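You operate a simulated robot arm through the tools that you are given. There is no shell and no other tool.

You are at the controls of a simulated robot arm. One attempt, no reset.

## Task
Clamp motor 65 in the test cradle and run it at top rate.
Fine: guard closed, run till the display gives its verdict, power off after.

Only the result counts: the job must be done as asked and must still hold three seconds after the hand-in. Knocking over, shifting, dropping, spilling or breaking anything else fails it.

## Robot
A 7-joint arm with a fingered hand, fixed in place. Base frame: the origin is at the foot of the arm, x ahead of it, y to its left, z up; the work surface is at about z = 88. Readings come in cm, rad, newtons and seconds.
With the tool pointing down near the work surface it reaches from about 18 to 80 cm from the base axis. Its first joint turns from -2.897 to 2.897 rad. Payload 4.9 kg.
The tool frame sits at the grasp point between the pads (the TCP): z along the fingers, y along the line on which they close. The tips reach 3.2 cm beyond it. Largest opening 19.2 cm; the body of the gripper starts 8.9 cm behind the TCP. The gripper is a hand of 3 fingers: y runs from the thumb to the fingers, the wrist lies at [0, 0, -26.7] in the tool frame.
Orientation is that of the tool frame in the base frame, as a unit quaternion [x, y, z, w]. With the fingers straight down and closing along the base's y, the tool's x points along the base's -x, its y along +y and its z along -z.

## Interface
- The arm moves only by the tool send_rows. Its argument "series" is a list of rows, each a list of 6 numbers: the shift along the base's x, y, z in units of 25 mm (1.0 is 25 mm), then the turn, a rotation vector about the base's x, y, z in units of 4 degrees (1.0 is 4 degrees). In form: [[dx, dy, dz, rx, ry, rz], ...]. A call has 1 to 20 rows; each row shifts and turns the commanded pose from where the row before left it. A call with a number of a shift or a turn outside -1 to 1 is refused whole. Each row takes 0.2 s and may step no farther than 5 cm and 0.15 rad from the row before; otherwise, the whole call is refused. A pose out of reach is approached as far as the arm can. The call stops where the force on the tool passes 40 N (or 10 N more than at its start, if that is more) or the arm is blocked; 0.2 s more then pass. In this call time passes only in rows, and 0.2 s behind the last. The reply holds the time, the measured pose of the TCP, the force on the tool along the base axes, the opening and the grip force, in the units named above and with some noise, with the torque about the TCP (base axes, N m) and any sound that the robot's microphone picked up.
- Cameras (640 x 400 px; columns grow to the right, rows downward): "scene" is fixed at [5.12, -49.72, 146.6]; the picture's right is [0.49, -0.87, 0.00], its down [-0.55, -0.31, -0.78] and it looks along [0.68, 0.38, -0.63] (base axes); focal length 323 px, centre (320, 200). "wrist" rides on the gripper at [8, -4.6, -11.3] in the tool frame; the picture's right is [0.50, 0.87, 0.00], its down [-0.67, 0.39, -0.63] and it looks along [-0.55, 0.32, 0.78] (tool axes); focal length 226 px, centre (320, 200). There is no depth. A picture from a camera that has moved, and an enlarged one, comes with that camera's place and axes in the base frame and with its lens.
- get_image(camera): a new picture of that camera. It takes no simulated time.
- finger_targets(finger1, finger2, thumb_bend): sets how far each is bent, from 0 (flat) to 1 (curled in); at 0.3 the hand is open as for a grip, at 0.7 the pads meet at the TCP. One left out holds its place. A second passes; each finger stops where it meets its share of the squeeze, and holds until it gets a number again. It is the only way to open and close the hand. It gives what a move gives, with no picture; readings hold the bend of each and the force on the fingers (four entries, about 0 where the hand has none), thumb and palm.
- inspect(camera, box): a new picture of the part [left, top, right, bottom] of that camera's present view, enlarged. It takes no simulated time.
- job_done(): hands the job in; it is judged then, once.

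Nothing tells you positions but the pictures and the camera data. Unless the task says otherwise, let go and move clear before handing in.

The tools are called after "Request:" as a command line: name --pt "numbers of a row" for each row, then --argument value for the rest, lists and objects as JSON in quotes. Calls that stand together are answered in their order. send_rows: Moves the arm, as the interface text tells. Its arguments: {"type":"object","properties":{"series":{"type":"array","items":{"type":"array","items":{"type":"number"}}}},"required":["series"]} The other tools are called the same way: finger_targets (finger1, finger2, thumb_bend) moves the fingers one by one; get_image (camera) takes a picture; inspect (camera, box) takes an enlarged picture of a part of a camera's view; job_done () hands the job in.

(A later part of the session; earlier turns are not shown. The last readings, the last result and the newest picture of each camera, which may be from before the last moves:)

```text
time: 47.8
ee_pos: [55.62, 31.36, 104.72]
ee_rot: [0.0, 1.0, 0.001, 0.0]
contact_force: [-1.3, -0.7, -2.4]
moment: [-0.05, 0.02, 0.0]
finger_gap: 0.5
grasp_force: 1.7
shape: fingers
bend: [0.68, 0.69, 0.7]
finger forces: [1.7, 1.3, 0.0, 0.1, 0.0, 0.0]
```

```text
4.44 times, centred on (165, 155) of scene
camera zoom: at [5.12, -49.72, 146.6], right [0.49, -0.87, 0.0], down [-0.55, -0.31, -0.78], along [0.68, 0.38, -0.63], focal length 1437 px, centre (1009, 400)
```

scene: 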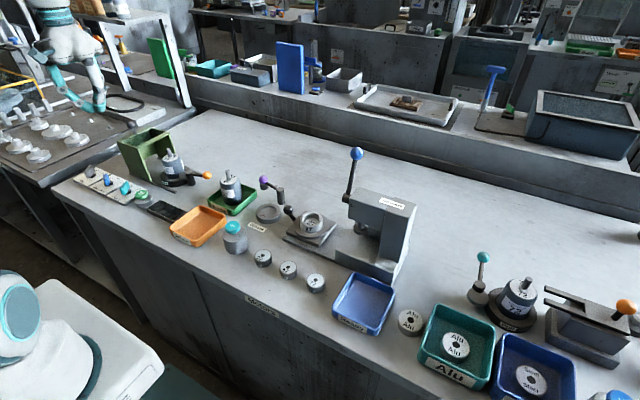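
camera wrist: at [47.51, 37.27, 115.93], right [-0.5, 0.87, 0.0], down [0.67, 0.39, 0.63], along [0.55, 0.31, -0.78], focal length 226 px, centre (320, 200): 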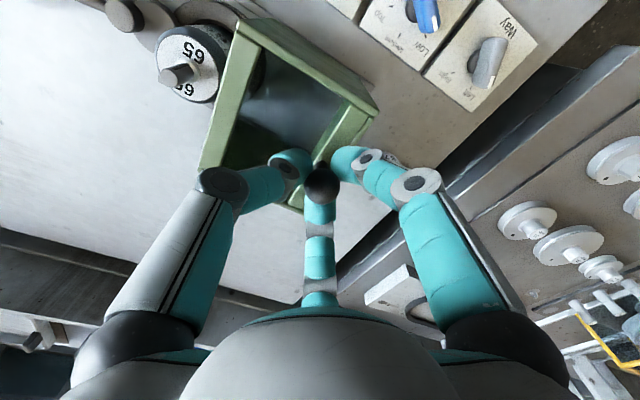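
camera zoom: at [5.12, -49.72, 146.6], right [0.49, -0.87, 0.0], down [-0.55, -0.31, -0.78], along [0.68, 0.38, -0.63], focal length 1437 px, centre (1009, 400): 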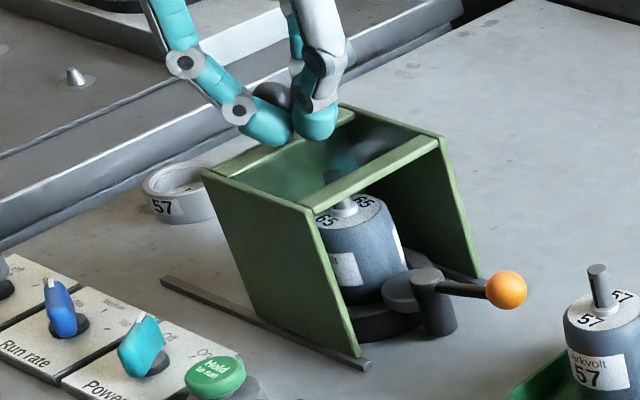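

The fingers slipped off the knob, so I re-cage it and pull with stiffer, pre-set fingers to make sure the guard is fully home.

Request:
send_rows --pt "0 0 0.8 0 0 0" --pt "0 0 0.8 0 0 0" --pt "0 0.4 0 0 0 0" --pt "0 0.36 0 0 0 0"

Request:
finger_targets --finger1 0.57 --finger2 0.57 --thumb_bend 0.57

Request:
get_image --camera "wrist"

Request:
inspect --camera "wrist" --box '[200, 80, 440, 260]'

```text
time: 48.8
ee_pos: [55.54, 33.54, 108.65]
ee_rot: [0.0, 1.0, -0.001, -0.001]
contact_force: [0.5, -0.9, 0.3]
moment: [0.0, 0.01, 0.01]
finger_gap: 0.32
grasp_force: 0.1
shape: fingers
bend: [0.69, 0.69, 0.7]
finger forces: [0.1, 0.0, 0.1, 0.0, 0.0, 0.0]
```

```text
time: 49.8
ee_pos: [55.57, 33.41, 108.61]
ee_rot: [0.0, 1.0, 0.0, 0.0]
contact_force: [-1.0, -0.1, 0.5]
moment: [0.01, 0.0, -0.01]
finger_gap: 5.79
grasp_force: 0.0
shape: fingers
bend: [0.56, 0.56, 0.56]
finger forces: [0.0, 0.1, 0.1, 0.0, 0.0, 0.0]
```

```text
taken
camera wrist: at [47.61, 28.97, 119.95], right [-0.5, 0.87, 0.0], down [0.67, 0.39, 0.63], along [0.55, 0.32, -0.78], focal length 226 px, centre (320, 200)
```

wrist: 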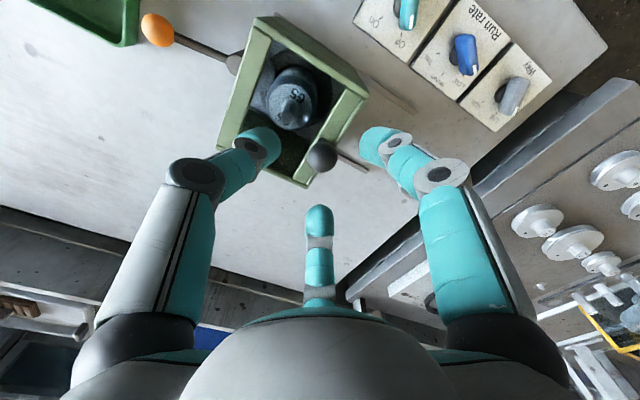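

```text
2.22 times, centred on (320, 170) of wrist
camera zoom: at [47.61, 28.97, 119.95], right [-0.5, 0.87, 0.0], down [0.67, 0.39, 0.63], along [0.55, 0.32, -0.78], focal length 502 px, centre (320, 267)
```

zoom: 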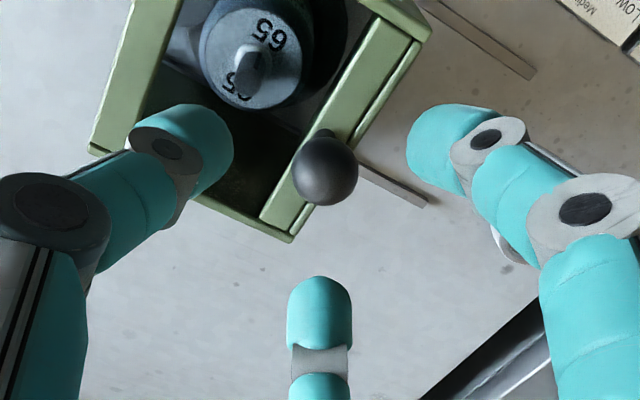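

The knob is now at y ≈ 33.7, under the hand's centre. I lower, pre-set the cage and pull again.

Request:
send_rows --pt "0 0.06 -0.86 0 0 0" --pt "0 0.04 -0.86 0 0 0"

Request:
finger_targets --finger1 0.63 --finger2 0.63 --thumb_bend 0.61

Request:
send_rows --pt "0 -0.15 0 0 0 0" --pt "0 -0.15 0 0 0 0" --pt "0 -0.12 0 0 0 0"

Request:
inspect --camera "scene" --box '[110, 110, 220, 200]'

```text
time: 50.4
ee_pos: [55.61, 33.71, 104.3]
ee_rot: [-0.001, 1.0, 0.0, 0.001]
contact_force: [0.0, -1.0, -0.1]
moment: [-0.01, 0.0, 0.04]
finger_gap: 5.84
grasp_force: 0.0
shape: fingers
bend: [0.56, 0.56, 0.56]
finger forces: [0.0, 0.0, 0.1, 0.0, 0.0, 0.0]
```

```text
time: 51.4
ee_pos: [55.63, 33.73, 104.19]
ee_rot: [0.0, 1.0, 0.0, -0.001]
contact_force: [0.0, -0.3, 0.0]
moment: [0.0, 0.02, -0.03]
finger_gap: 3.46
grasp_force: 0.1
shape: fingers
bend: [0.63, 0.63, 0.61]
finger forces: [0.0, 0.0, 0.0, 0.1, 0.0, 0.1]
```

```text
time: 52.2
ee_pos: [55.6, 32.58, 104.35]
ee_rot: [0.0, 1.0, 0.0, -0.001]
contact_force: [0.0, -0.2, -0.4]
moment: [-0.02, 0.02, 0.01]
finger_gap: 3.45
grasp_force: 0.0
shape: fingers
bend: [0.63, 0.63, 0.61]
finger forces: [0.1, 0.0, 0.0, 0.0, 0.0, 0.1]
```

```text
4.44 times, centred on (165, 155) of scene
camera zoom: at [5.12, -49.72, 146.6], right [0.49, -0.87, 0.0], down [-0.55, -0.31, -0.78], along [0.68, 0.38, -0.63], focal length 1437 px, centre (1009, 400)
```

zoom: 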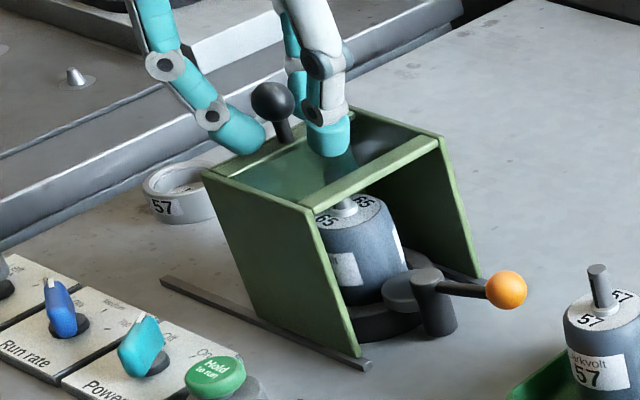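

No contact yet; I continue pulling until the fingers bear on the knob.

Request:
send_rows --pt "0 -0.1 0 0 0 0" --pt "0 -0.1 0 0 0 0" --pt "0 -0.1 0 0 0 0" --pt "0 -0.1 0 0 0 0"

Request:
inspect --camera "scene" --box '[110, 110, 220, 200]'

Request:
inspect --camera "wrist" --box '[200, 80, 440, 260]'

```text
time: 53.2
ee_pos: [55.42, 31.67, 104.33]
ee_rot: [0.0, 1.0, 0.0, 0.0]
contact_force: [-0.2, 0.1, 0.0]
moment: [-0.01, -0.01, -0.02]
finger_gap: 3.47
grasp_force: 0.1
shape: fingers
bend: [0.63, 0.63, 0.61]
finger forces: [0.1, 0.0, 0.0, 0.0, 0.0, 0.0]
```

```text
4.44 times, centred on (165, 155) of scene
camera zoom: at [5.12, -49.72, 146.6], right [0.49, -0.87, 0.0], down [-0.55, -0.31, -0.78], along [0.68, 0.38, -0.63], focal length 1437 px, centre (1009, 400)
```

zoom: 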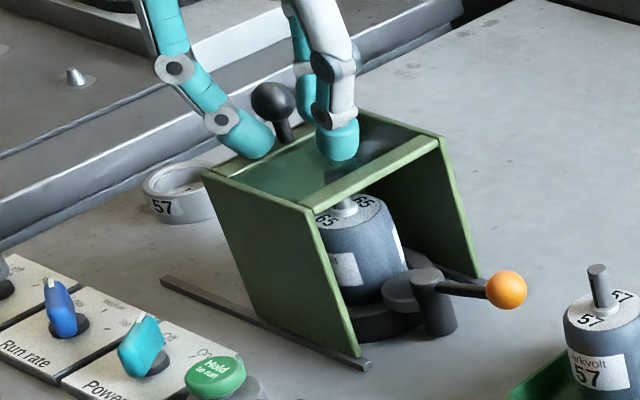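

```text
2.22 times, centred on (320, 170) of wrist
camera zoom: at [47.57, 27.15, 115.68], right [-0.5, 0.87, 0.0], down [0.67, 0.39, 0.63], along [0.55, 0.32, -0.78], focal length 502 px, centre (320, 267)
```

zoom: 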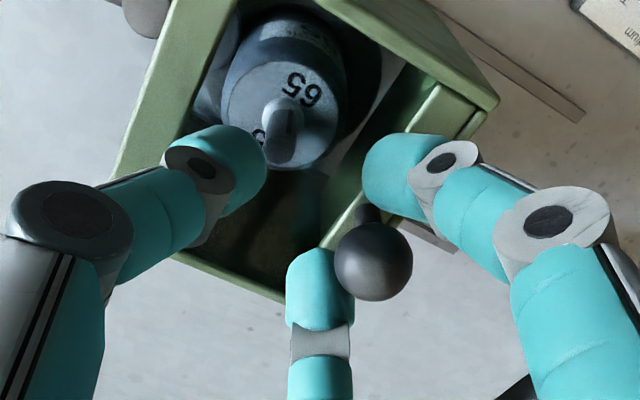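

The knob sits in the gap between the two fingers. I close those two slightly so they bear on it, then pull.

Request:
finger_targets --finger1 0.7 --finger2 0.7 --thumb_bend 0.7

Request:
send_rows --pt "0 0.15 0 0 0 0"

Request:
inspect --camera "wrist" --box '[200, 80, 440, 260]'

```text
time: 54.2
ee_pos: [55.6, 31.7, 104.41]
ee_rot: [0.0, 1.0, 0.0, 0.001]
contact_force: [-0.5, 0.4, -3.0]
moment: [-0.04, -0.01, -0.05]
finger_gap: 0.64
grasp_force: 2.2
shape: fingers
bend: [0.68, 0.68, 0.7]
finger forces: [2.6, 2.2, 0.0, 0.1, 0.0, 0.0]
```

```text
time: 54.6
ee_pos: [55.61, 31.89, 104.37]
ee_rot: [0.0, 1.0, 0.0, 0.001]
contact_force: [0.0, -4.2, -2.4]
moment: [-0.06, 0.02, -0.01]
finger_gap: 0.52
grasp_force: 4.1
shape: fingers
bend: [0.68, 0.69, 0.7]
finger forces: [3.5, 3.1, 0.0, 0.1, 0.0, 0.1]
```

```text
2.22 times, centred on (320, 170) of wrist
camera zoom: at [47.61, 27.48, 115.66], right [-0.5, 0.87, 0.0], down [0.67, 0.39, 0.63], along [0.55, 0.32, -0.78], focal length 502 px, centre (320, 267)
```

zoom: 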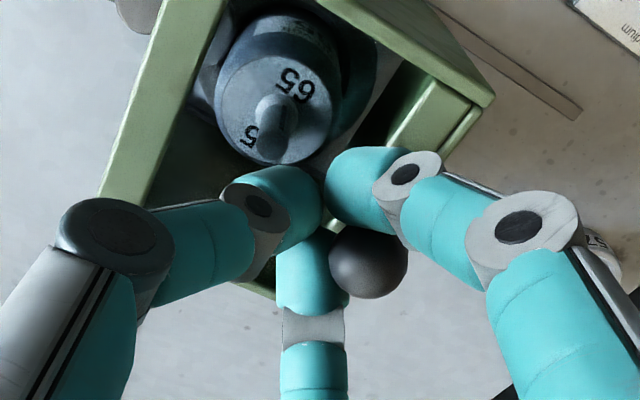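

I moved the wrong side of the knob, so I'll lift, turn the hand 60° and push the knob from behind with closed fingers.

Request:
send_rows --pt "0 -0.2 0.1 0 0 0" --pt "0 0 0.8 0 0 0" --pt "0 0 0.8 0 0 0" --pt "0 0 0.4 0 0 1" --pt "0 0.2 0 0 0 1" --pt "0 0.2 0 0 0 1" --pt "0 0.2 0 0 0 1" --pt "0 0.2 0 0 0 1" --pt "0 0.2 0 0 0 1" --pt "0 0.2 0 0 0 1" --pt "0 0.2 0 0 0 1" --pt "0 0.2 0 0 0 1" --pt "0 0.2 0 0 0 1" --pt "0 0.2 0 0 0 1" --pt "0 0.2 0 0 0 1" --pt "0 0.1 0 0 0 1" --pt "0 0 0 0 0 1" --pt "0 0 0 0 0 1"

Request:
get_image --camera "wrist"

Request:
inspect --camera "scene" --box '[110, 90, 220, 200]'

```text
time: 58.4
ee_pos: [55.48, 37.22, 109.57]
ee_rot: [-0.5, 0.866, 0.0, -0.001]
contact_force: [0.5, -0.2, -0.1]
moment: [0.02, 0.0, -0.01]
finger_gap: 0.32
grasp_force: 0.0
shape: fingers
bend: [0.69, 0.69, 0.7]
finger forces: [0.0, 0.1, 0.1, 0.1, 0.1, 0.0]
```

```text
taken
camera wrist: at [55.54, 28.16, 120.88], right [-1.0, 0.0, 0.0], down [0.0, 0.78, 0.63], along [0.0, 0.63, -0.78], focal length 226 px, centre (320, 200)
```

wrist: 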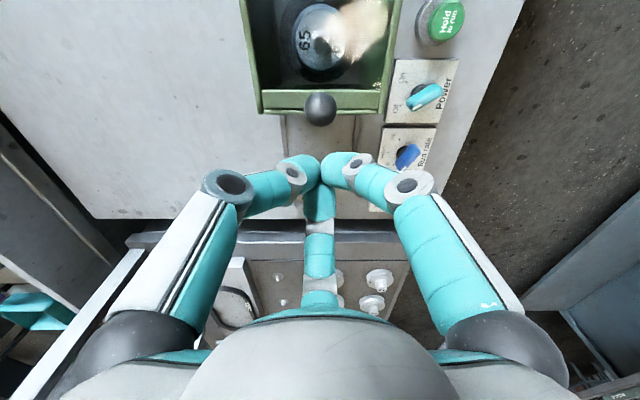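

```text
3.64 times, centred on (165, 145) of scene
camera zoom: at [5.12, -49.72, 146.6], right [0.49, -0.87, 0.0], down [-0.55, -0.31, -0.78], along [0.68, 0.38, -0.63], focal length 1176 px, centre (884, 400)
```

zoom: 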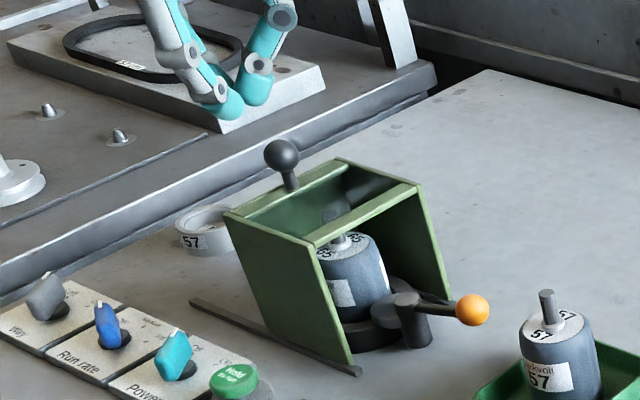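

The knob is at y ≈ 33.7 with the closed fist behind it. I lower and push toward −y.

Request:
send_rows --pt "0 0.1 -0.72 0 0 0" --pt "0 0 -0.72 0 0 0" --pt "0 0 -0.72 0 0 0" --pt "0 -0.15 0 0 0 0" --pt "0 -0.15 0 0 0 0" --pt "0 -0.15 0 0 0 0"

Request:
get_image --camera "wrist"

Request:
inspect --camera "scene" --box '[110, 90, 220, 200]'

```text
time: 59.8
ee_pos: [55.53, 36.37, 104.17]
ee_rot: [-0.5, 0.866, 0.0, 0.0]
contact_force: [0.3, -0.3, -0.2]
moment: [-0.01, -0.01, 0.01]
finger_gap: 0.32
grasp_force: 0.1
shape: fingers
bend: [0.69, 0.69, 0.7]
finger forces: [0.0, 0.0, 0.1, 0.0, 0.1, 0.0]
```

```text
taken
camera wrist: at [55.52, 27.21, 115.49], right [-1.0, 0.0, 0.0], down [0.0, 0.78, 0.63], along [0.0, 0.63, -0.78], focal length 226 px, centre (320, 200)
```

wrist: 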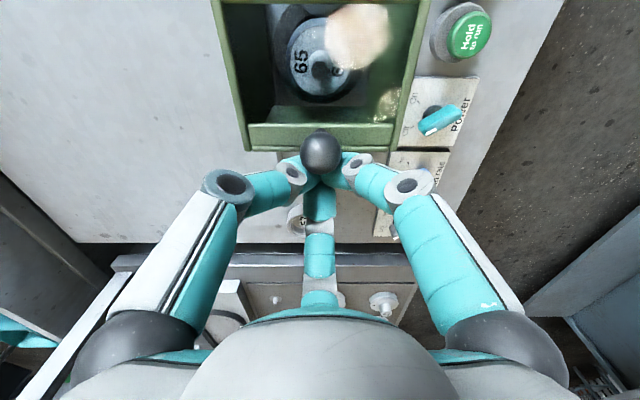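

```text
3.64 times, centred on (165, 145) of scene
camera zoom: at [5.12, -49.72, 146.6], right [0.49, -0.87, 0.0], down [-0.55, -0.31, -0.78], along [0.68, 0.38, -0.63], focal length 1176 px, centre (884, 400)
```

zoom: 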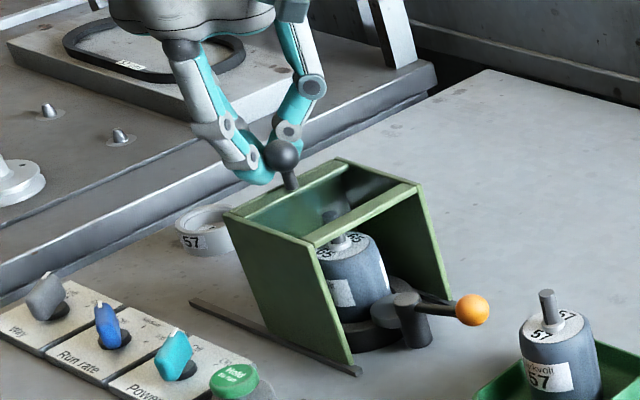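

Just short of contact. I push on in small steps.

Request:
send_rows --pt "0 -0.12 0 0 0 0" --pt "0 -0.12 0 0 0 0" --pt "0 -0.12 0 0 0 0" --pt "0 -0.12 0 0 0 0" --pt "0 -0.12 0 0 0 0"

Request:
inspect --camera "scene" --box '[110, 90, 220, 200]'

Request:
get_image --camera "wrist"

```text
time: 60.8
ee_pos: [55.55, 35.79, 104.26]
ee_rot: [-0.502, 0.865, 0.004, 0.006]
contact_force: [4.5, 13.1, -2.4]
moment: [0.23, -0.04, 0.11]
finger_gap: 0.4
grasp_force: 7.6
shape: fingers
bend: [0.69, 0.69, 0.7]
finger forces: [2.1, 0.0, 0.0, 0.1, 12.8, 0.0]
stopped in row 5: the force on the tool passed its limit at 45 N (the readings are from after the stop); the commanded pose is now the measured one
```

```text
3.64 times, centred on (165, 145) of scene
camera zoom: at [5.12, -49.72, 146.6], right [0.49, -0.87, 0.0], down [-0.55, -0.31, -0.78], along [0.68, 0.38, -0.63], focal length 1176 px, centre (884, 400)
```

zoom: 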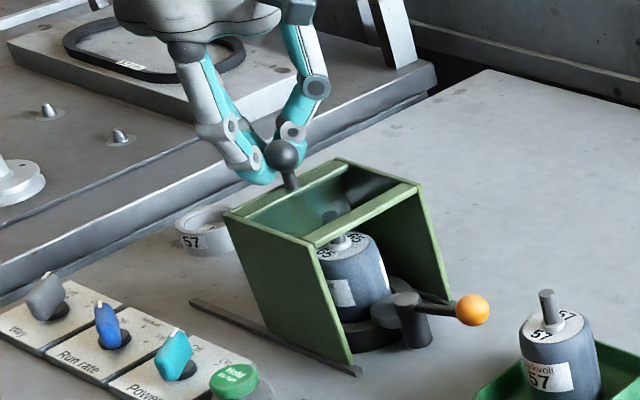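

```text
taken
camera wrist: at [55.5, 26.55, 115.45], right [-1.0, 0.0, -0.01], down [-0.01, 0.77, 0.64], along [0.0, 0.64, -0.77], focal length 226 px, centre (320, 200)
```

wrist: 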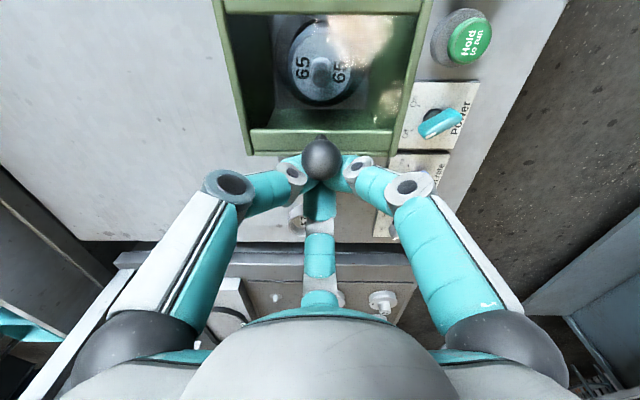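

The guard is firmly against its end stop (45 N push, no movement), so it is closed. I retreat upward and swing round to view the switch panel.

Request:
send_rows --pt "0 0.3 0 0 0 0" --pt "0 0.1 0.7 0 0 0" --pt "0 0 0.9 0 0 -1" --pt "0 0 0.9 0 0 -1" --pt "-0.5 0 0.9 0 0 -1" --pt "-0.8 0 0.6 0 0 -1" --pt "-0.9 -0.1 0 0 0 -1" --pt "-0.9 -0.2 0 0 0 -1" --pt "-0.9 -0.2 0 0 0 -1" --pt "-0.9 -0.2 0 0 0 -1" --pt "-0.9 -0.2 0 0 0 -1" --pt "-0.9 -0.2 0 0 0 -1" --pt "-0.9 -0.2 0 0 0 -1" --pt "-0.9 -0.1 0 0 0 -1" --pt "-0.9 0 0 0 0 -1" --pt "-0.9 0 0 0 0 -1" --pt "-0.8 0 0 0 0 -1"

Request:
get_image --camera "wrist"

Request:
get_image --camera "scene"

```text
time: 64.4
ee_pos: [27.72, 33.06, 114.14]
ee_rot: [-0.001, 1.0, 0.0, 0.007]
contact_force: [0.1, 0.0, -0.7]
moment: [0.03, 0.01, -0.02]
finger_gap: 0.36
grasp_force: 0.1
shape: fingers
bend: [0.69, 0.69, 0.7]
finger forces: [0.1, 0.1, 0.1, 0.0, 0.1, 0.1]
```

```text
taken
camera wrist: at [19.66, 28.58, 125.42], right [-0.5, 0.87, -0.01], down [0.66, 0.39, 0.64], along [0.56, 0.32, -0.77], focal length 226 px, centre (320, 200)
```

wrist: 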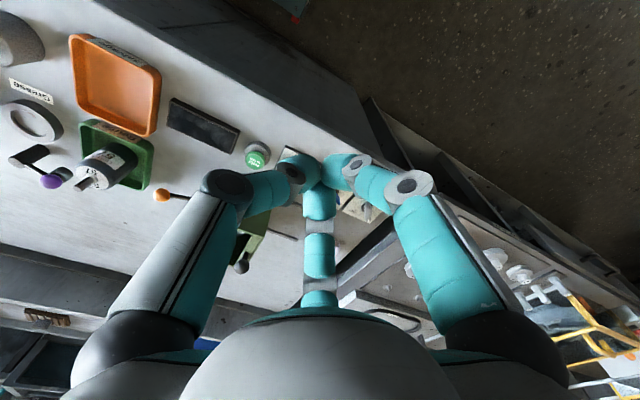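

```text
taken
```

scene: 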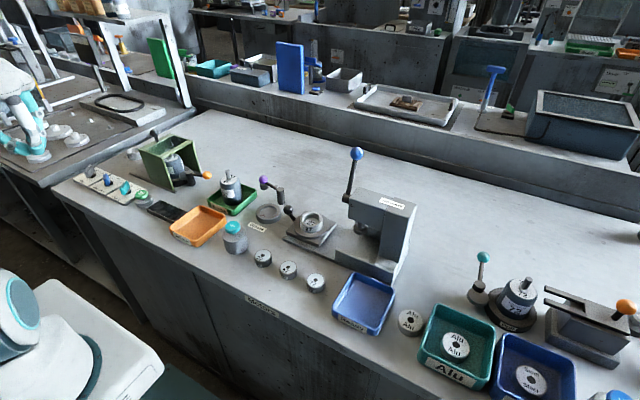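

The panel is hidden behind the closed fingers, so I open the hand for a clear look.

Request:
finger_targets --finger1 0.35 --finger2 0.35 --thumb_bend 0.35

Request:
inspect --camera "wrist" --box '[200, 90, 420, 250]'

Request:
inspect --camera "wrist" --box '[230, 130, 380, 230]'

Request:
inspect --camera "scene" --box '[60, 150, 160, 220]'

```text
time: 65.4
ee_pos: [27.78, 32.94, 114.41]
ee_rot: [-0.001, 1.0, 0.0, 0.006]
contact_force: [0.1, -0.4, 0.3]
moment: [0.01, -0.01, -0.01]
finger_gap: 14.72
grasp_force: 0.0
shape: fingers
bend: [0.35, 0.35, 0.35]
finger forces: [0.0, 0.1, 0.0, 0.1, 0.0, 0.1]
```

```text
2.50 times, centred on (310, 170) of wrist
camera zoom: at [19.7, 28.58, 125.43], right [-0.5, 0.86, -0.01], down [0.66, 0.39, 0.64], along [0.56, 0.32, -0.77], focal length 565 px, centre (345, 275)
```

zoom: 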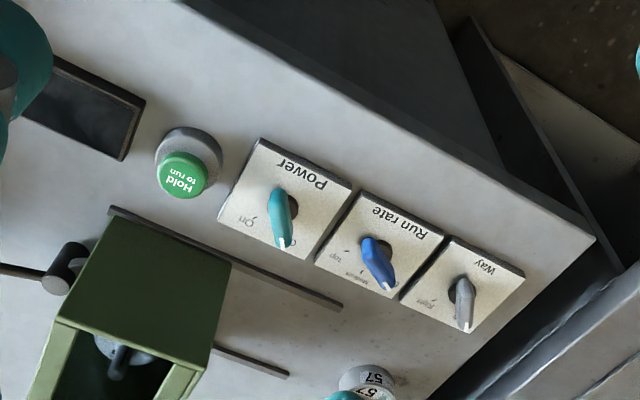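

```text
4.00 times, centred on (305, 180) of wrist
camera zoom: at [19.7, 28.58, 125.43], right [-0.5, 0.86, -0.01], down [0.66, 0.39, 0.64], along [0.56, 0.32, -0.77], focal length 904 px, centre (380, 280)
```

zoom: 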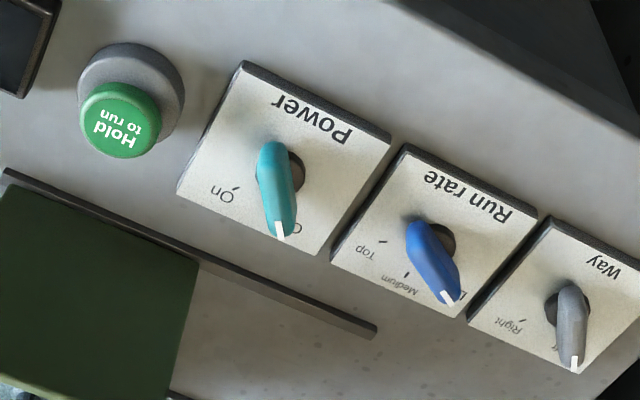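

```text
5.71 times, centred on (110, 185) of scene
camera zoom: at [5.12, -49.72, 146.6], right [0.49, -0.87, 0.0], down [-0.55, -0.31, -0.78], along [0.68, 0.38, -0.63], focal length 1847 px, centre (1520, 286)
```

zoom: 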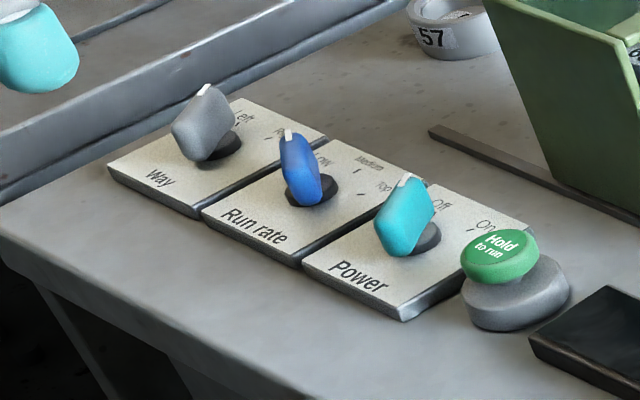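

The panel is clear now: Power at about (42.1, 35.8) pointing Off, Run rate at about (42.3, 44.4) at Low, Way beyond. Medium and Top lie clockwise from Low. I straighten a slight tilt and move in closer for better measurements.

Request:
send_rows --pt "0.42 0.14 -0.82 0 0.17 0" --pt "0.42 0.14 -0.82 0 0 0" --pt "0.42 0.14 -0.82 0 0 0" --pt "0.42 0.14 -0.82 0 0 0" --pt "0.42 0.14 -0.82 0 0 0"

Request:
get_image --camera "wrist"

Request:
inspect --camera "wrist" --box '[220, 130, 400, 260]'

```text
time: 66.6
ee_pos: [32.91, 34.78, 104.18]
ee_rot: [-0.003, 1.0, 0.0, 0.0]
contact_force: [0.3, -0.1, 0.0]
moment: [0.0, -0.01, 0.02]
finger_gap: 14.75
grasp_force: 0.1
shape: fingers
bend: [0.35, 0.35, 0.35]
finger forces: [0.0, 0.1, 0.0, 0.0, 0.0, 0.0]
```

```text
taken
camera wrist: at [25.0, 30.31, 115.42], right [-0.5, 0.86, 0.0], down [0.67, 0.39, 0.63], along [0.55, 0.32, -0.77], focal length 226 px, centre (320, 200)
```

wrist: 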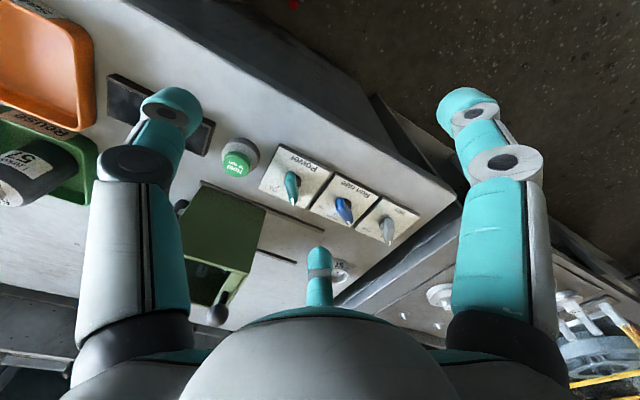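

```text
3.08 times, centred on (310, 195) of wrist
camera zoom: at [25.0, 30.31, 115.42], right [-0.5, 0.86, 0.0], down [0.67, 0.39, 0.63], along [0.55, 0.32, -0.77], focal length 696 px, centre (351, 215)
```

zoom: 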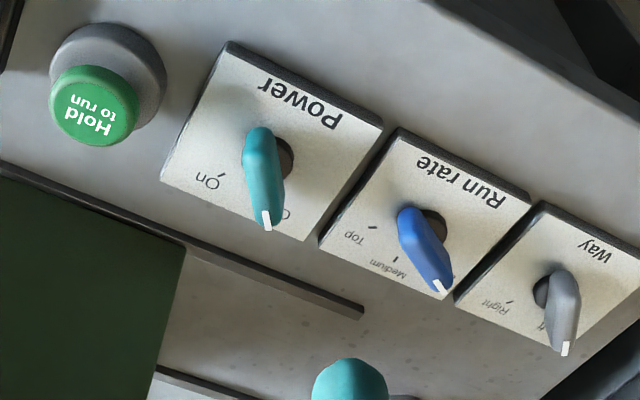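

Measured axes: Power (42.2, 35.9), Run rate (42.2, 44.2), bars about 4.5 long with tops at z ≈ 91.8. Run rate must turn about 110° clockwise to Top. I position the hand over it, turned so the thumb faces the bar's broad side.

Request:
send_rows --pt "0.264 0.27 0 0 0 1" --pt "0.264 0.27 0 0 0 1" --pt "0.264 0.27 0 0 0 1" --pt "0.264 0.27 0 0 0 1" --pt "0.264 0.27 0 0 0 1" --pt "0.264 0.27 0 0 0 1" --pt "0.264 0.27 0 0 0 1" --pt "0.264 0.27 0 0 0 1" --pt "0.264 0.27 0 0 0 1" --pt "0.264 0.27 0 0 0 1" --pt "0.264 0.27 0 0 0 1" --pt "0.264 0.27 0 0 0 1" --pt "0.264 0.27 0 0 0 1" --pt "0.264 0.27 0 0 0 0.75"

Request:
finger_targets --finger1 0.54 --finger2 0.54 --thumb_bend 0.54

Request:
get_image --camera "wrist"

Request:
inspect --camera "wrist" --box '[240, 100, 400, 220]'

Request:
inspect --camera "scene" --box '[60, 100, 180, 220]'

```text
time: 69.6
ee_pos: [42.22, 44.38, 104.15]
ee_rot: [-0.463, 0.886, 0.0, 0.0]
contact_force: [0.3, -0.1, 0.9]
moment: [0.01, -0.02, 0.0]
finger_gap: 14.75
grasp_force: 0.1
shape: fingers
bend: [0.35, 0.35, 0.35]
finger forces: [0.1, 0.0, 0.0, 0.0, 0.1, 0.1]
```

```text
time: 70.6
ee_pos: [42.18, 44.23, 104.18]
ee_rot: [-0.463, 0.886, 0.0, 0.0]
contact_force: [0.8, -1.2, -0.2]
moment: [0.01, 0.01, -0.01]
finger_gap: 6.79
grasp_force: 0.2
shape: fingers
bend: [0.54, 0.54, 0.54]
finger forces: [0.0, 0.0, 0.0, 0.0, 0.1, 0.0]
```

```text
taken
camera wrist: at [41.48, 35.32, 115.36], right [-1.0, 0.08, 0.0], down [0.07, 0.77, 0.63], along [0.05, 0.63, -0.78], focal length 226 px, centre (320, 200)
```

wrist: 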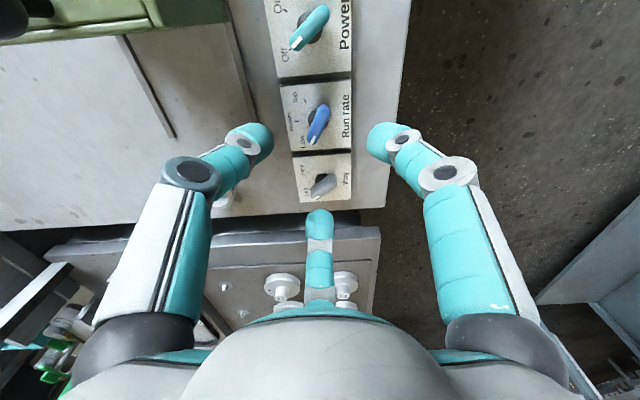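

```text
3.33 times, centred on (320, 160) of wrist
camera zoom: at [41.48, 35.32, 115.36], right [-1.0, 0.08, 0.0], down [0.07, 0.77, 0.63], along [0.05, 0.63, -0.78], focal length 754 px, centre (320, 333)
```

zoom: 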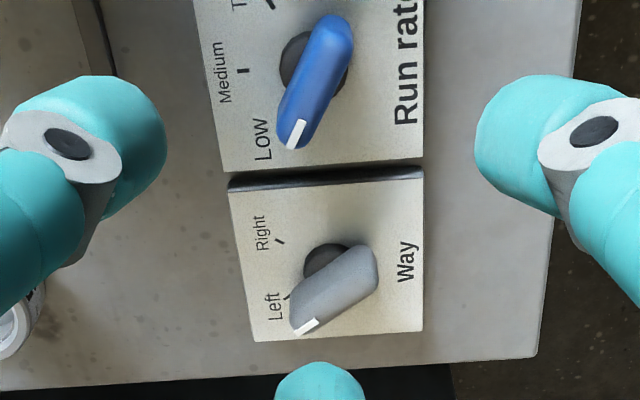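

```text
3.33 times, centred on (120, 160) of scene
camera zoom: at [5.12, -49.72, 146.6], right [0.49, -0.87, 0.0], down [-0.55, -0.31, -0.78], along [0.68, 0.38, -0.63], focal length 1078 px, centre (987, 333)
```

zoom: 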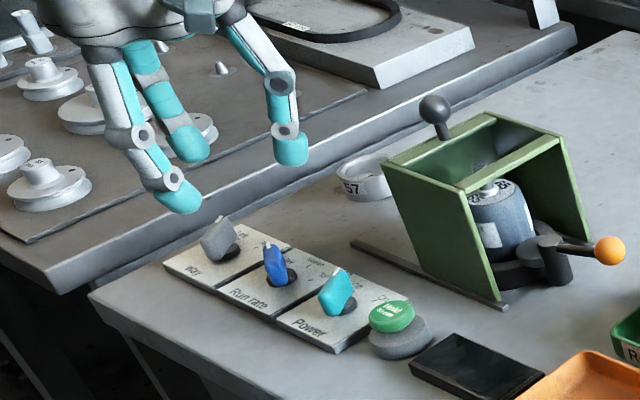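

From overhead the Run-rate axis is at about (42.4, 44.4) with the bar pointing about 60° (Low). I trim the position and descend around it.

Request:
send_rows --pt "0.08 0.06 0 0 0 1" --pt "0 0 -0.77 0 0 0" --pt "0 0 -0.77 0 0 0" --pt "0 0 -0.77 0 0 0" --pt "0 0 -0.77 0 0 0" --pt "0 0 -0.77 0 0 0"

Request:
get_image --camera "wrist"

Request:
inspect --camera "wrist" --box '[220, 80, 420, 260]'

Request:
inspect --camera "scene" --box '[60, 130, 160, 220]'

```text
time: 72.0
ee_pos: [42.44, 44.57, 94.31]
ee_rot: [-0.494, 0.869, 0.0, 0.001]
contact_force: [-0.7, 0.0, 0.7]
moment: [0.0, 0.01, 0.02]
finger_gap: 6.76
grasp_force: 0.1
shape: fingers
bend: [0.54, 0.54, 0.54]
finger forces: [0.0, 0.1, 0.0, 0.1, 0.0, 0.0]
```

```text
taken
camera wrist: at [42.24, 35.43, 105.6], right [-1.0, 0.01, 0.0], down [0.01, 0.78, 0.63], along [0.01, 0.63, -0.78], focal length 226 px, centre (320, 200)
```

wrist: 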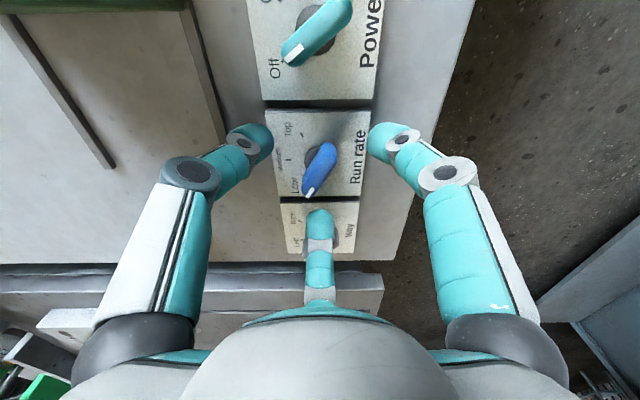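

```text
2.22 times, centred on (320, 170) of wrist
camera zoom: at [42.24, 35.43, 105.6], right [-1.0, 0.01, 0.0], down [0.01, 0.78, 0.63], along [0.01, 0.63, -0.78], focal length 502 px, centre (320, 267)
```

zoom: 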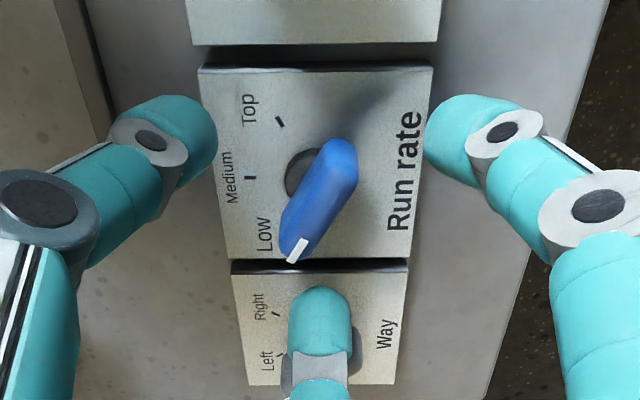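

```text
4.44 times, centred on (110, 175) of scene
camera zoom: at [5.12, -49.72, 146.6], right [0.49, -0.87, 0.0], down [-0.55, -0.31, -0.78], along [0.68, 0.38, -0.63], focal length 1437 px, centre (1253, 311)
```

zoom: 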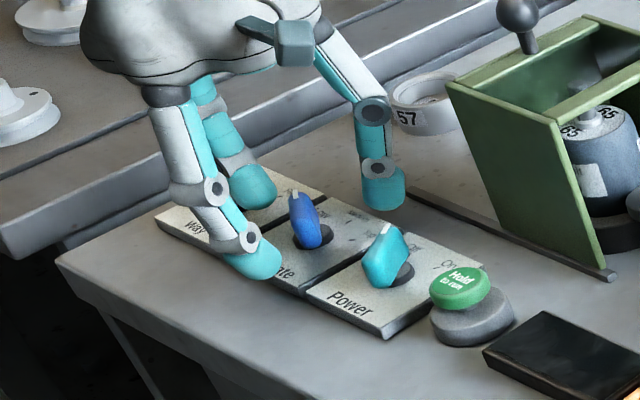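

The bar lies between thumb and fingers as planned. I lower slightly more and close on it.

Request:
send_rows --pt "0.02 -0.04 -0.3 0 0 0"

Request:
finger_targets --finger1 0.62 --finger2 0.62 --thumb_bend 0.62

Request:
inspect --camera "wrist" --box '[220, 80, 420, 260]'

Request:
inspect --camera "scene" --box '[60, 130, 160, 220]'

```text
time: 72.4
ee_pos: [42.43, 44.26, 93.62]
ee_rot: [-0.493, 0.87, 0.001, 0.0]
contact_force: [0.0, 0.3, -0.7]
moment: [-0.02, 0.02, 0.0]
finger_gap: 6.76
grasp_force: 0.1
shape: fingers
bend: [0.54, 0.54, 0.54]
finger forces: [0.0, 0.0, 0.0, 0.0, 0.0, 0.0]
```

```text
time: 73.4
ee_pos: [42.56, 44.36, 93.55]
ee_rot: [-0.494, 0.869, 0.0, 0.0]
contact_force: [-0.1, 0.0, 0.1]
moment: [0.01, -0.02, 0.02]
finger_gap: 3.45
grasp_force: 0.2
shape: fingers
bend: [0.62, 0.61, 0.62]
finger forces: [0.1, 0.7, 0.0, 0.0, 0.0, 0.0]
```

```text
2.22 times, centred on (320, 170) of wrist
camera zoom: at [42.32, 35.31, 104.94], right [-1.0, 0.01, 0.0], down [0.01, 0.78, 0.63], along [0.01, 0.63, -0.78], focal length 502 px, centre (320, 267)
```

zoom: 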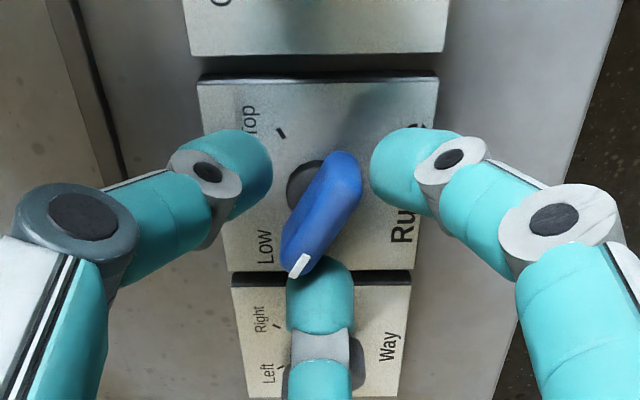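

```text
4.44 times, centred on (110, 175) of scene
camera zoom: at [5.12, -49.72, 146.6], right [0.49, -0.87, 0.0], down [-0.55, -0.31, -0.78], along [0.68, 0.38, -0.63], focal length 1437 px, centre (1253, 311)
```

zoom: 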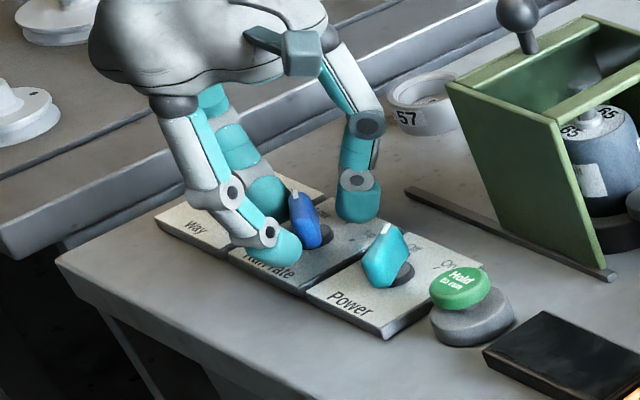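

Contact is beginning at the pointer end. I close fully so thumb and fingers hold the bar.

Request:
finger_targets --finger1 0.66 --finger2 0.63 --thumb_bend 0.68

Request:
inspect --camera "wrist" --box '[220, 80, 420, 260]'

```text
time: 74.4
ee_pos: [42.48, 44.39, 93.58]
ee_rot: [-0.494, 0.87, 0.0, 0.0]
contact_force: [-4.1, -0.6, -0.8]
moment: [0.03, 0.1, -0.03]
finger_gap: 2.2
grasp_force: 3.1
shape: fingers
bend: [0.63, 0.61, 0.68]
finger forces: [3.6, 1.5, 0.0, 0.0, 0.6, 0.0]
```

```text
2.22 times, centred on (320, 170) of wrist
camera zoom: at [42.3, 35.3, 104.93], right [-1.0, 0.01, 0.0], down [0.01, 0.78, 0.63], along [0.01, 0.63, -0.78], focal length 502 px, centre (320, 267)
```

zoom: 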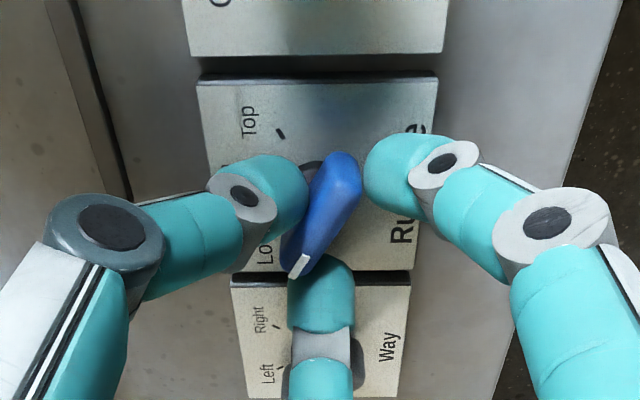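

The bar is held on three sides. I start turning clockwise, 40° first.

Request:
send_rows --pt "0 0 0 0 0 -1" --pt "0 0 0 0 0 -1" --pt "0 0 0 0 0 -1" --pt "0 0 0 0 0 -1" --pt "0 0 0 0 0 -1" --pt "0 0 0 0 0 -1" --pt "0 0 0 0 0 -1" --pt "0 0 0 0 0 -1" --pt "0 0 0 0 0 -1" --pt "0 0 0 0 0 -1"

Request:
inspect --camera "wrist" --box '[220, 80, 420, 260]'

Request:
inspect --camera "scene" --box '[60, 130, 160, 220]'

```text
time: 76.6
ee_pos: [42.53, 44.42, 93.66]
ee_rot: [-0.166, 0.986, -0.001, 0.0]
contact_force: [-2.8, 1.9, -0.6]
moment: [0.07, 0.11, 0.02]
finger_gap: 1.87
grasp_force: 2.3
shape: fingers
bend: [0.64, 0.62, 0.68]
finger forces: [2.2, 2.2, 0.0, 0.1, 0.4, 0.1]
```

```text
2.22 times, centred on (320, 170) of wrist
camera zoom: at [36.47, 37.6, 105.0], right [-0.76, 0.65, 0.0], down [0.51, 0.59, 0.63], along [0.41, 0.48, -0.78], focal length 502 px, centre (320, 267)
```

zoom: 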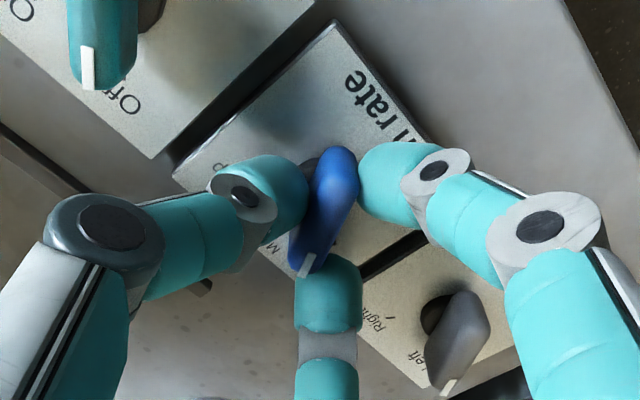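

```text
4.44 times, centred on (110, 175) of scene
camera zoom: at [5.12, -49.72, 146.6], right [0.49, -0.87, 0.0], down [-0.55, -0.31, -0.78], along [0.68, 0.38, -0.63], focal length 1437 px, centre (1253, 311)
```

zoom: 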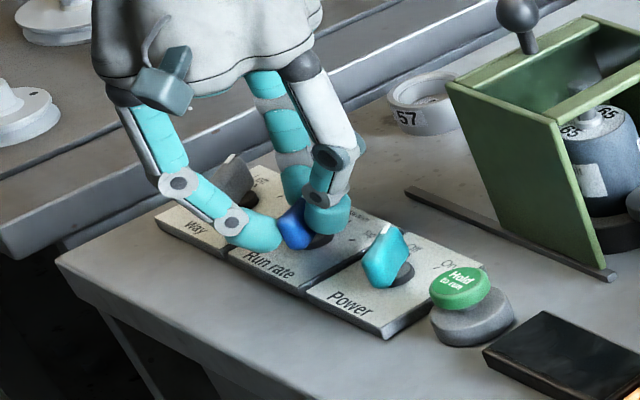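

The knob turns with the hand. I continue toward Top.

Request:
send_rows --pt "0 0 0 0 0 -1" --pt "0 0 0 0 0 -1" --pt "0 0 0 0 0 -1" --pt "0 0 0 0 0 -1" --pt "0 0 0 0 0 -1" --pt "0 0 0 0 0 -1" --pt "0 0 0 0 0 -1" --pt "0 0 0 0 0 -1" --pt "0 0 0 0 0 -1" --pt "0 0 0 0 0 -1" --pt "0 0 0 0 0 -1" --pt "0 0 0 0 0 -1" --pt "0 0 0 0 0 -1" --pt "0 0 0 0 0 -1" --pt "0 0 0 0 0 -1" --pt "0 0 0 0 0 -1"

Request:
inspect --camera "wrist" --box '[220, 80, 420, 260]'

Request:
inspect --camera "scene" --box '[60, 130, 160, 220]'

```text
time: 80.0
ee_pos: [42.48, 44.27, 93.69]
ee_rot: [0.383, 0.924, 0.0, 0.0]
contact_force: [1.6, 4.8, -0.8]
moment: [0.13, -0.04, 0.04]
finger_gap: 1.91
grasp_force: 2.4
shape: fingers
bend: [0.64, 0.62, 0.68]
finger forces: [2.6, 2.3, 0.0, 0.0, 0.3, 0.0]
```

```text
2.22 times, centred on (320, 170) of wrist
camera zoom: at [33.62, 46.84, 105.01], right [0.26, 0.97, 0.0], down [0.75, -0.2, 0.63], along [0.61, -0.16, -0.78], focal length 502 px, centre (320, 267)
```

zoom: 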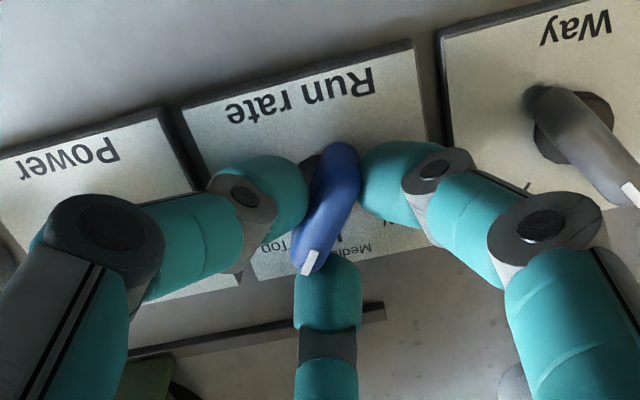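

```text
4.44 times, centred on (110, 175) of scene
camera zoom: at [5.12, -49.72, 146.6], right [0.49, -0.87, 0.0], down [-0.55, -0.31, -0.78], along [0.68, 0.38, -0.63], focal length 1437 px, centre (1253, 311)
```

zoom: 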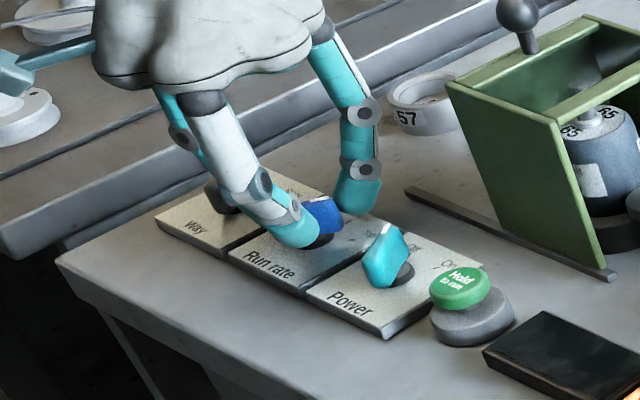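

The pointer is now past Medium, around −30°. I turn another 28° or so.

Request:
send_rows --pt "0 0 0 0 0 -1" --pt "0 0 0 0 0 -1" --pt "0 0 0 0 0 -1" --pt "0 0 0 0 0 -1" --pt "0 0 0 0 0 -1" --pt "0 0 0 0 0 -1" --pt "0 0 0 0 0 -1"

Request:
inspect --camera "wrist" --box '[220, 80, 420, 260]'

Request:
inspect --camera "scene" --box '[60, 130, 160, 220]'

```text
time: 81.6
ee_pos: [42.55, 44.44, 93.73]
ee_rot: [0.594, 0.804, 0.0, -0.001]
contact_force: [2.2, 0.4, 0.4]
moment: [0.02, -0.06, 0.06]
finger_gap: 1.78
grasp_force: 2.3
shape: fingers
bend: [0.65, 0.62, 0.68]
finger forces: [1.2, 2.3, 0.1, 0.1, 1.0, 0.0]
```

```text
2.22 times, centred on (320, 170) of wrist
camera zoom: at [35.78, 50.75, 104.99], right [0.68, 0.73, 0.0], down [0.57, -0.53, 0.63], along [0.46, -0.43, -0.78], focal length 502 px, centre (320, 267)
```

zoom: 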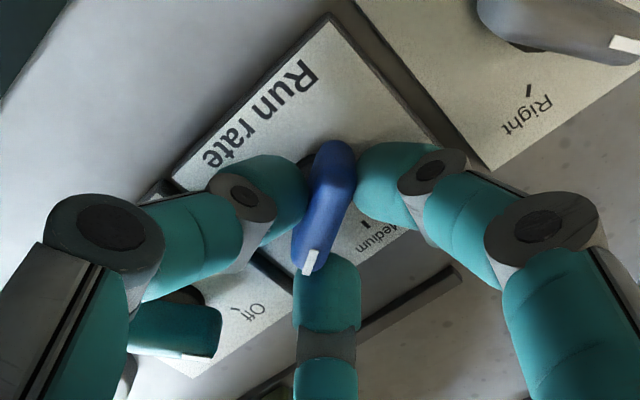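

```text
4.44 times, centred on (110, 175) of scene
camera zoom: at [5.12, -49.72, 146.6], right [0.49, -0.87, 0.0], down [-0.55, -0.31, -0.78], along [0.68, 0.38, -0.63], focal length 1437 px, centre (1253, 311)
```

zoom: 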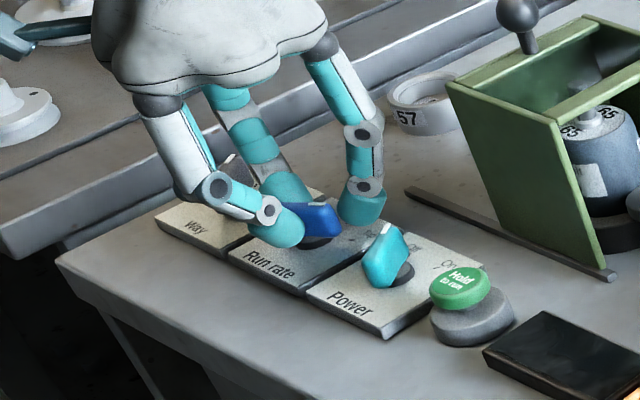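

Close to Top. I add another 8° and then release to check against the mark.

Request:
send_rows --pt "0 0 0 0 0 -1" --pt "0 0 0 0 0 -1"

Request:
finger_targets --finger1 0.54 --finger2 0.54 --thumb_bend 0.54

Request:
send_rows --pt "0 0 0.8 0 0 0" --pt "0 0 0.8 0 0 0" --pt "0 0 0.8 0 0 0" --pt "0 0 0.8 0 0 0"

Request:
get_image --camera "wrist"

Request:
inspect --camera "wrist" --box '[220, 80, 420, 260]'

Request:
inspect --camera "scene" --box '[60, 130, 160, 220]'

```text
time: 82.2
ee_pos: [42.53, 44.34, 93.75]
ee_rot: [0.649, 0.761, -0.001, 0.0]
contact_force: [0.2, -3.1, 0.2]
moment: [-0.04, -0.04, 0.03]
finger_gap: 1.62
grasp_force: 1.8
shape: fingers
bend: [0.65, 0.62, 0.68]
finger forces: [0.5, 1.1, 0.0, 0.1, 2.2, 0.1]
```

```text
time: 83.2
ee_pos: [42.59, 44.38, 93.75]
ee_rot: [0.648, 0.761, 0.0, 0.0]
contact_force: [0.0, -0.9, 0.0]
moment: [0.01, 0.03, 0.0]
finger_gap: 6.66
grasp_force: 0.0
shape: fingers
bend: [0.54, 0.54, 0.54]
finger forces: [0.0, 0.0, 0.1, 0.0, 0.0, 0.0]
```

```text
time: 84.2
ee_pos: [42.45, 44.52, 101.62]
ee_rot: [0.648, 0.761, 0.0, 0.0]
contact_force: [0.1, 0.0, -0.2]
moment: [0.03, 0.02, 0.0]
finger_gap: 6.67
grasp_force: 0.1
shape: fingers
bend: [0.54, 0.54, 0.54]
finger forces: [0.0, 0.0, 0.0, 0.0, 0.0, 0.0]
```

```text
taken
camera wrist: at [36.64, 51.68, 112.99], right [0.78, 0.63, 0.0], down [0.49, -0.6, 0.63], along [0.4, -0.49, -0.78], focal length 226 px, centre (320, 200)
```

wrist: 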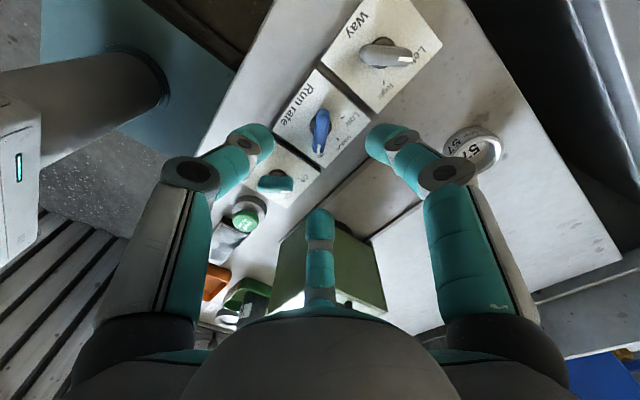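

```text
2.22 times, centred on (320, 170) of wrist
camera zoom: at [36.64, 51.68, 112.99], right [0.78, 0.63, 0.0], down [0.49, -0.6, 0.63], along [0.4, -0.49, -0.78], focal length 502 px, centre (320, 267)
```

zoom: 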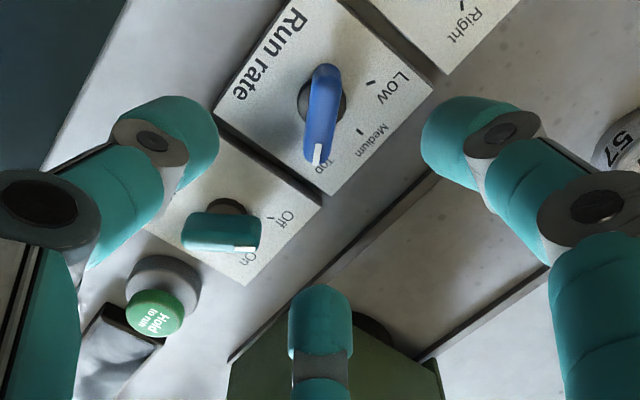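

```text
4.44 times, centred on (110, 175) of scene
camera zoom: at [5.12, -49.72, 146.6], right [0.49, -0.87, 0.0], down [-0.55, -0.31, -0.78], along [0.68, 0.38, -0.63], focal length 1437 px, centre (1253, 311)
```

zoom: 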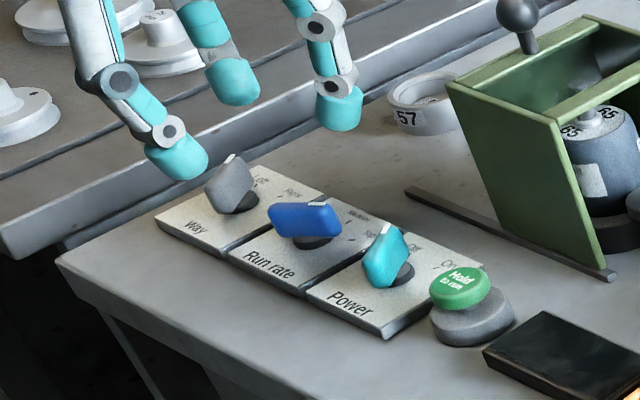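

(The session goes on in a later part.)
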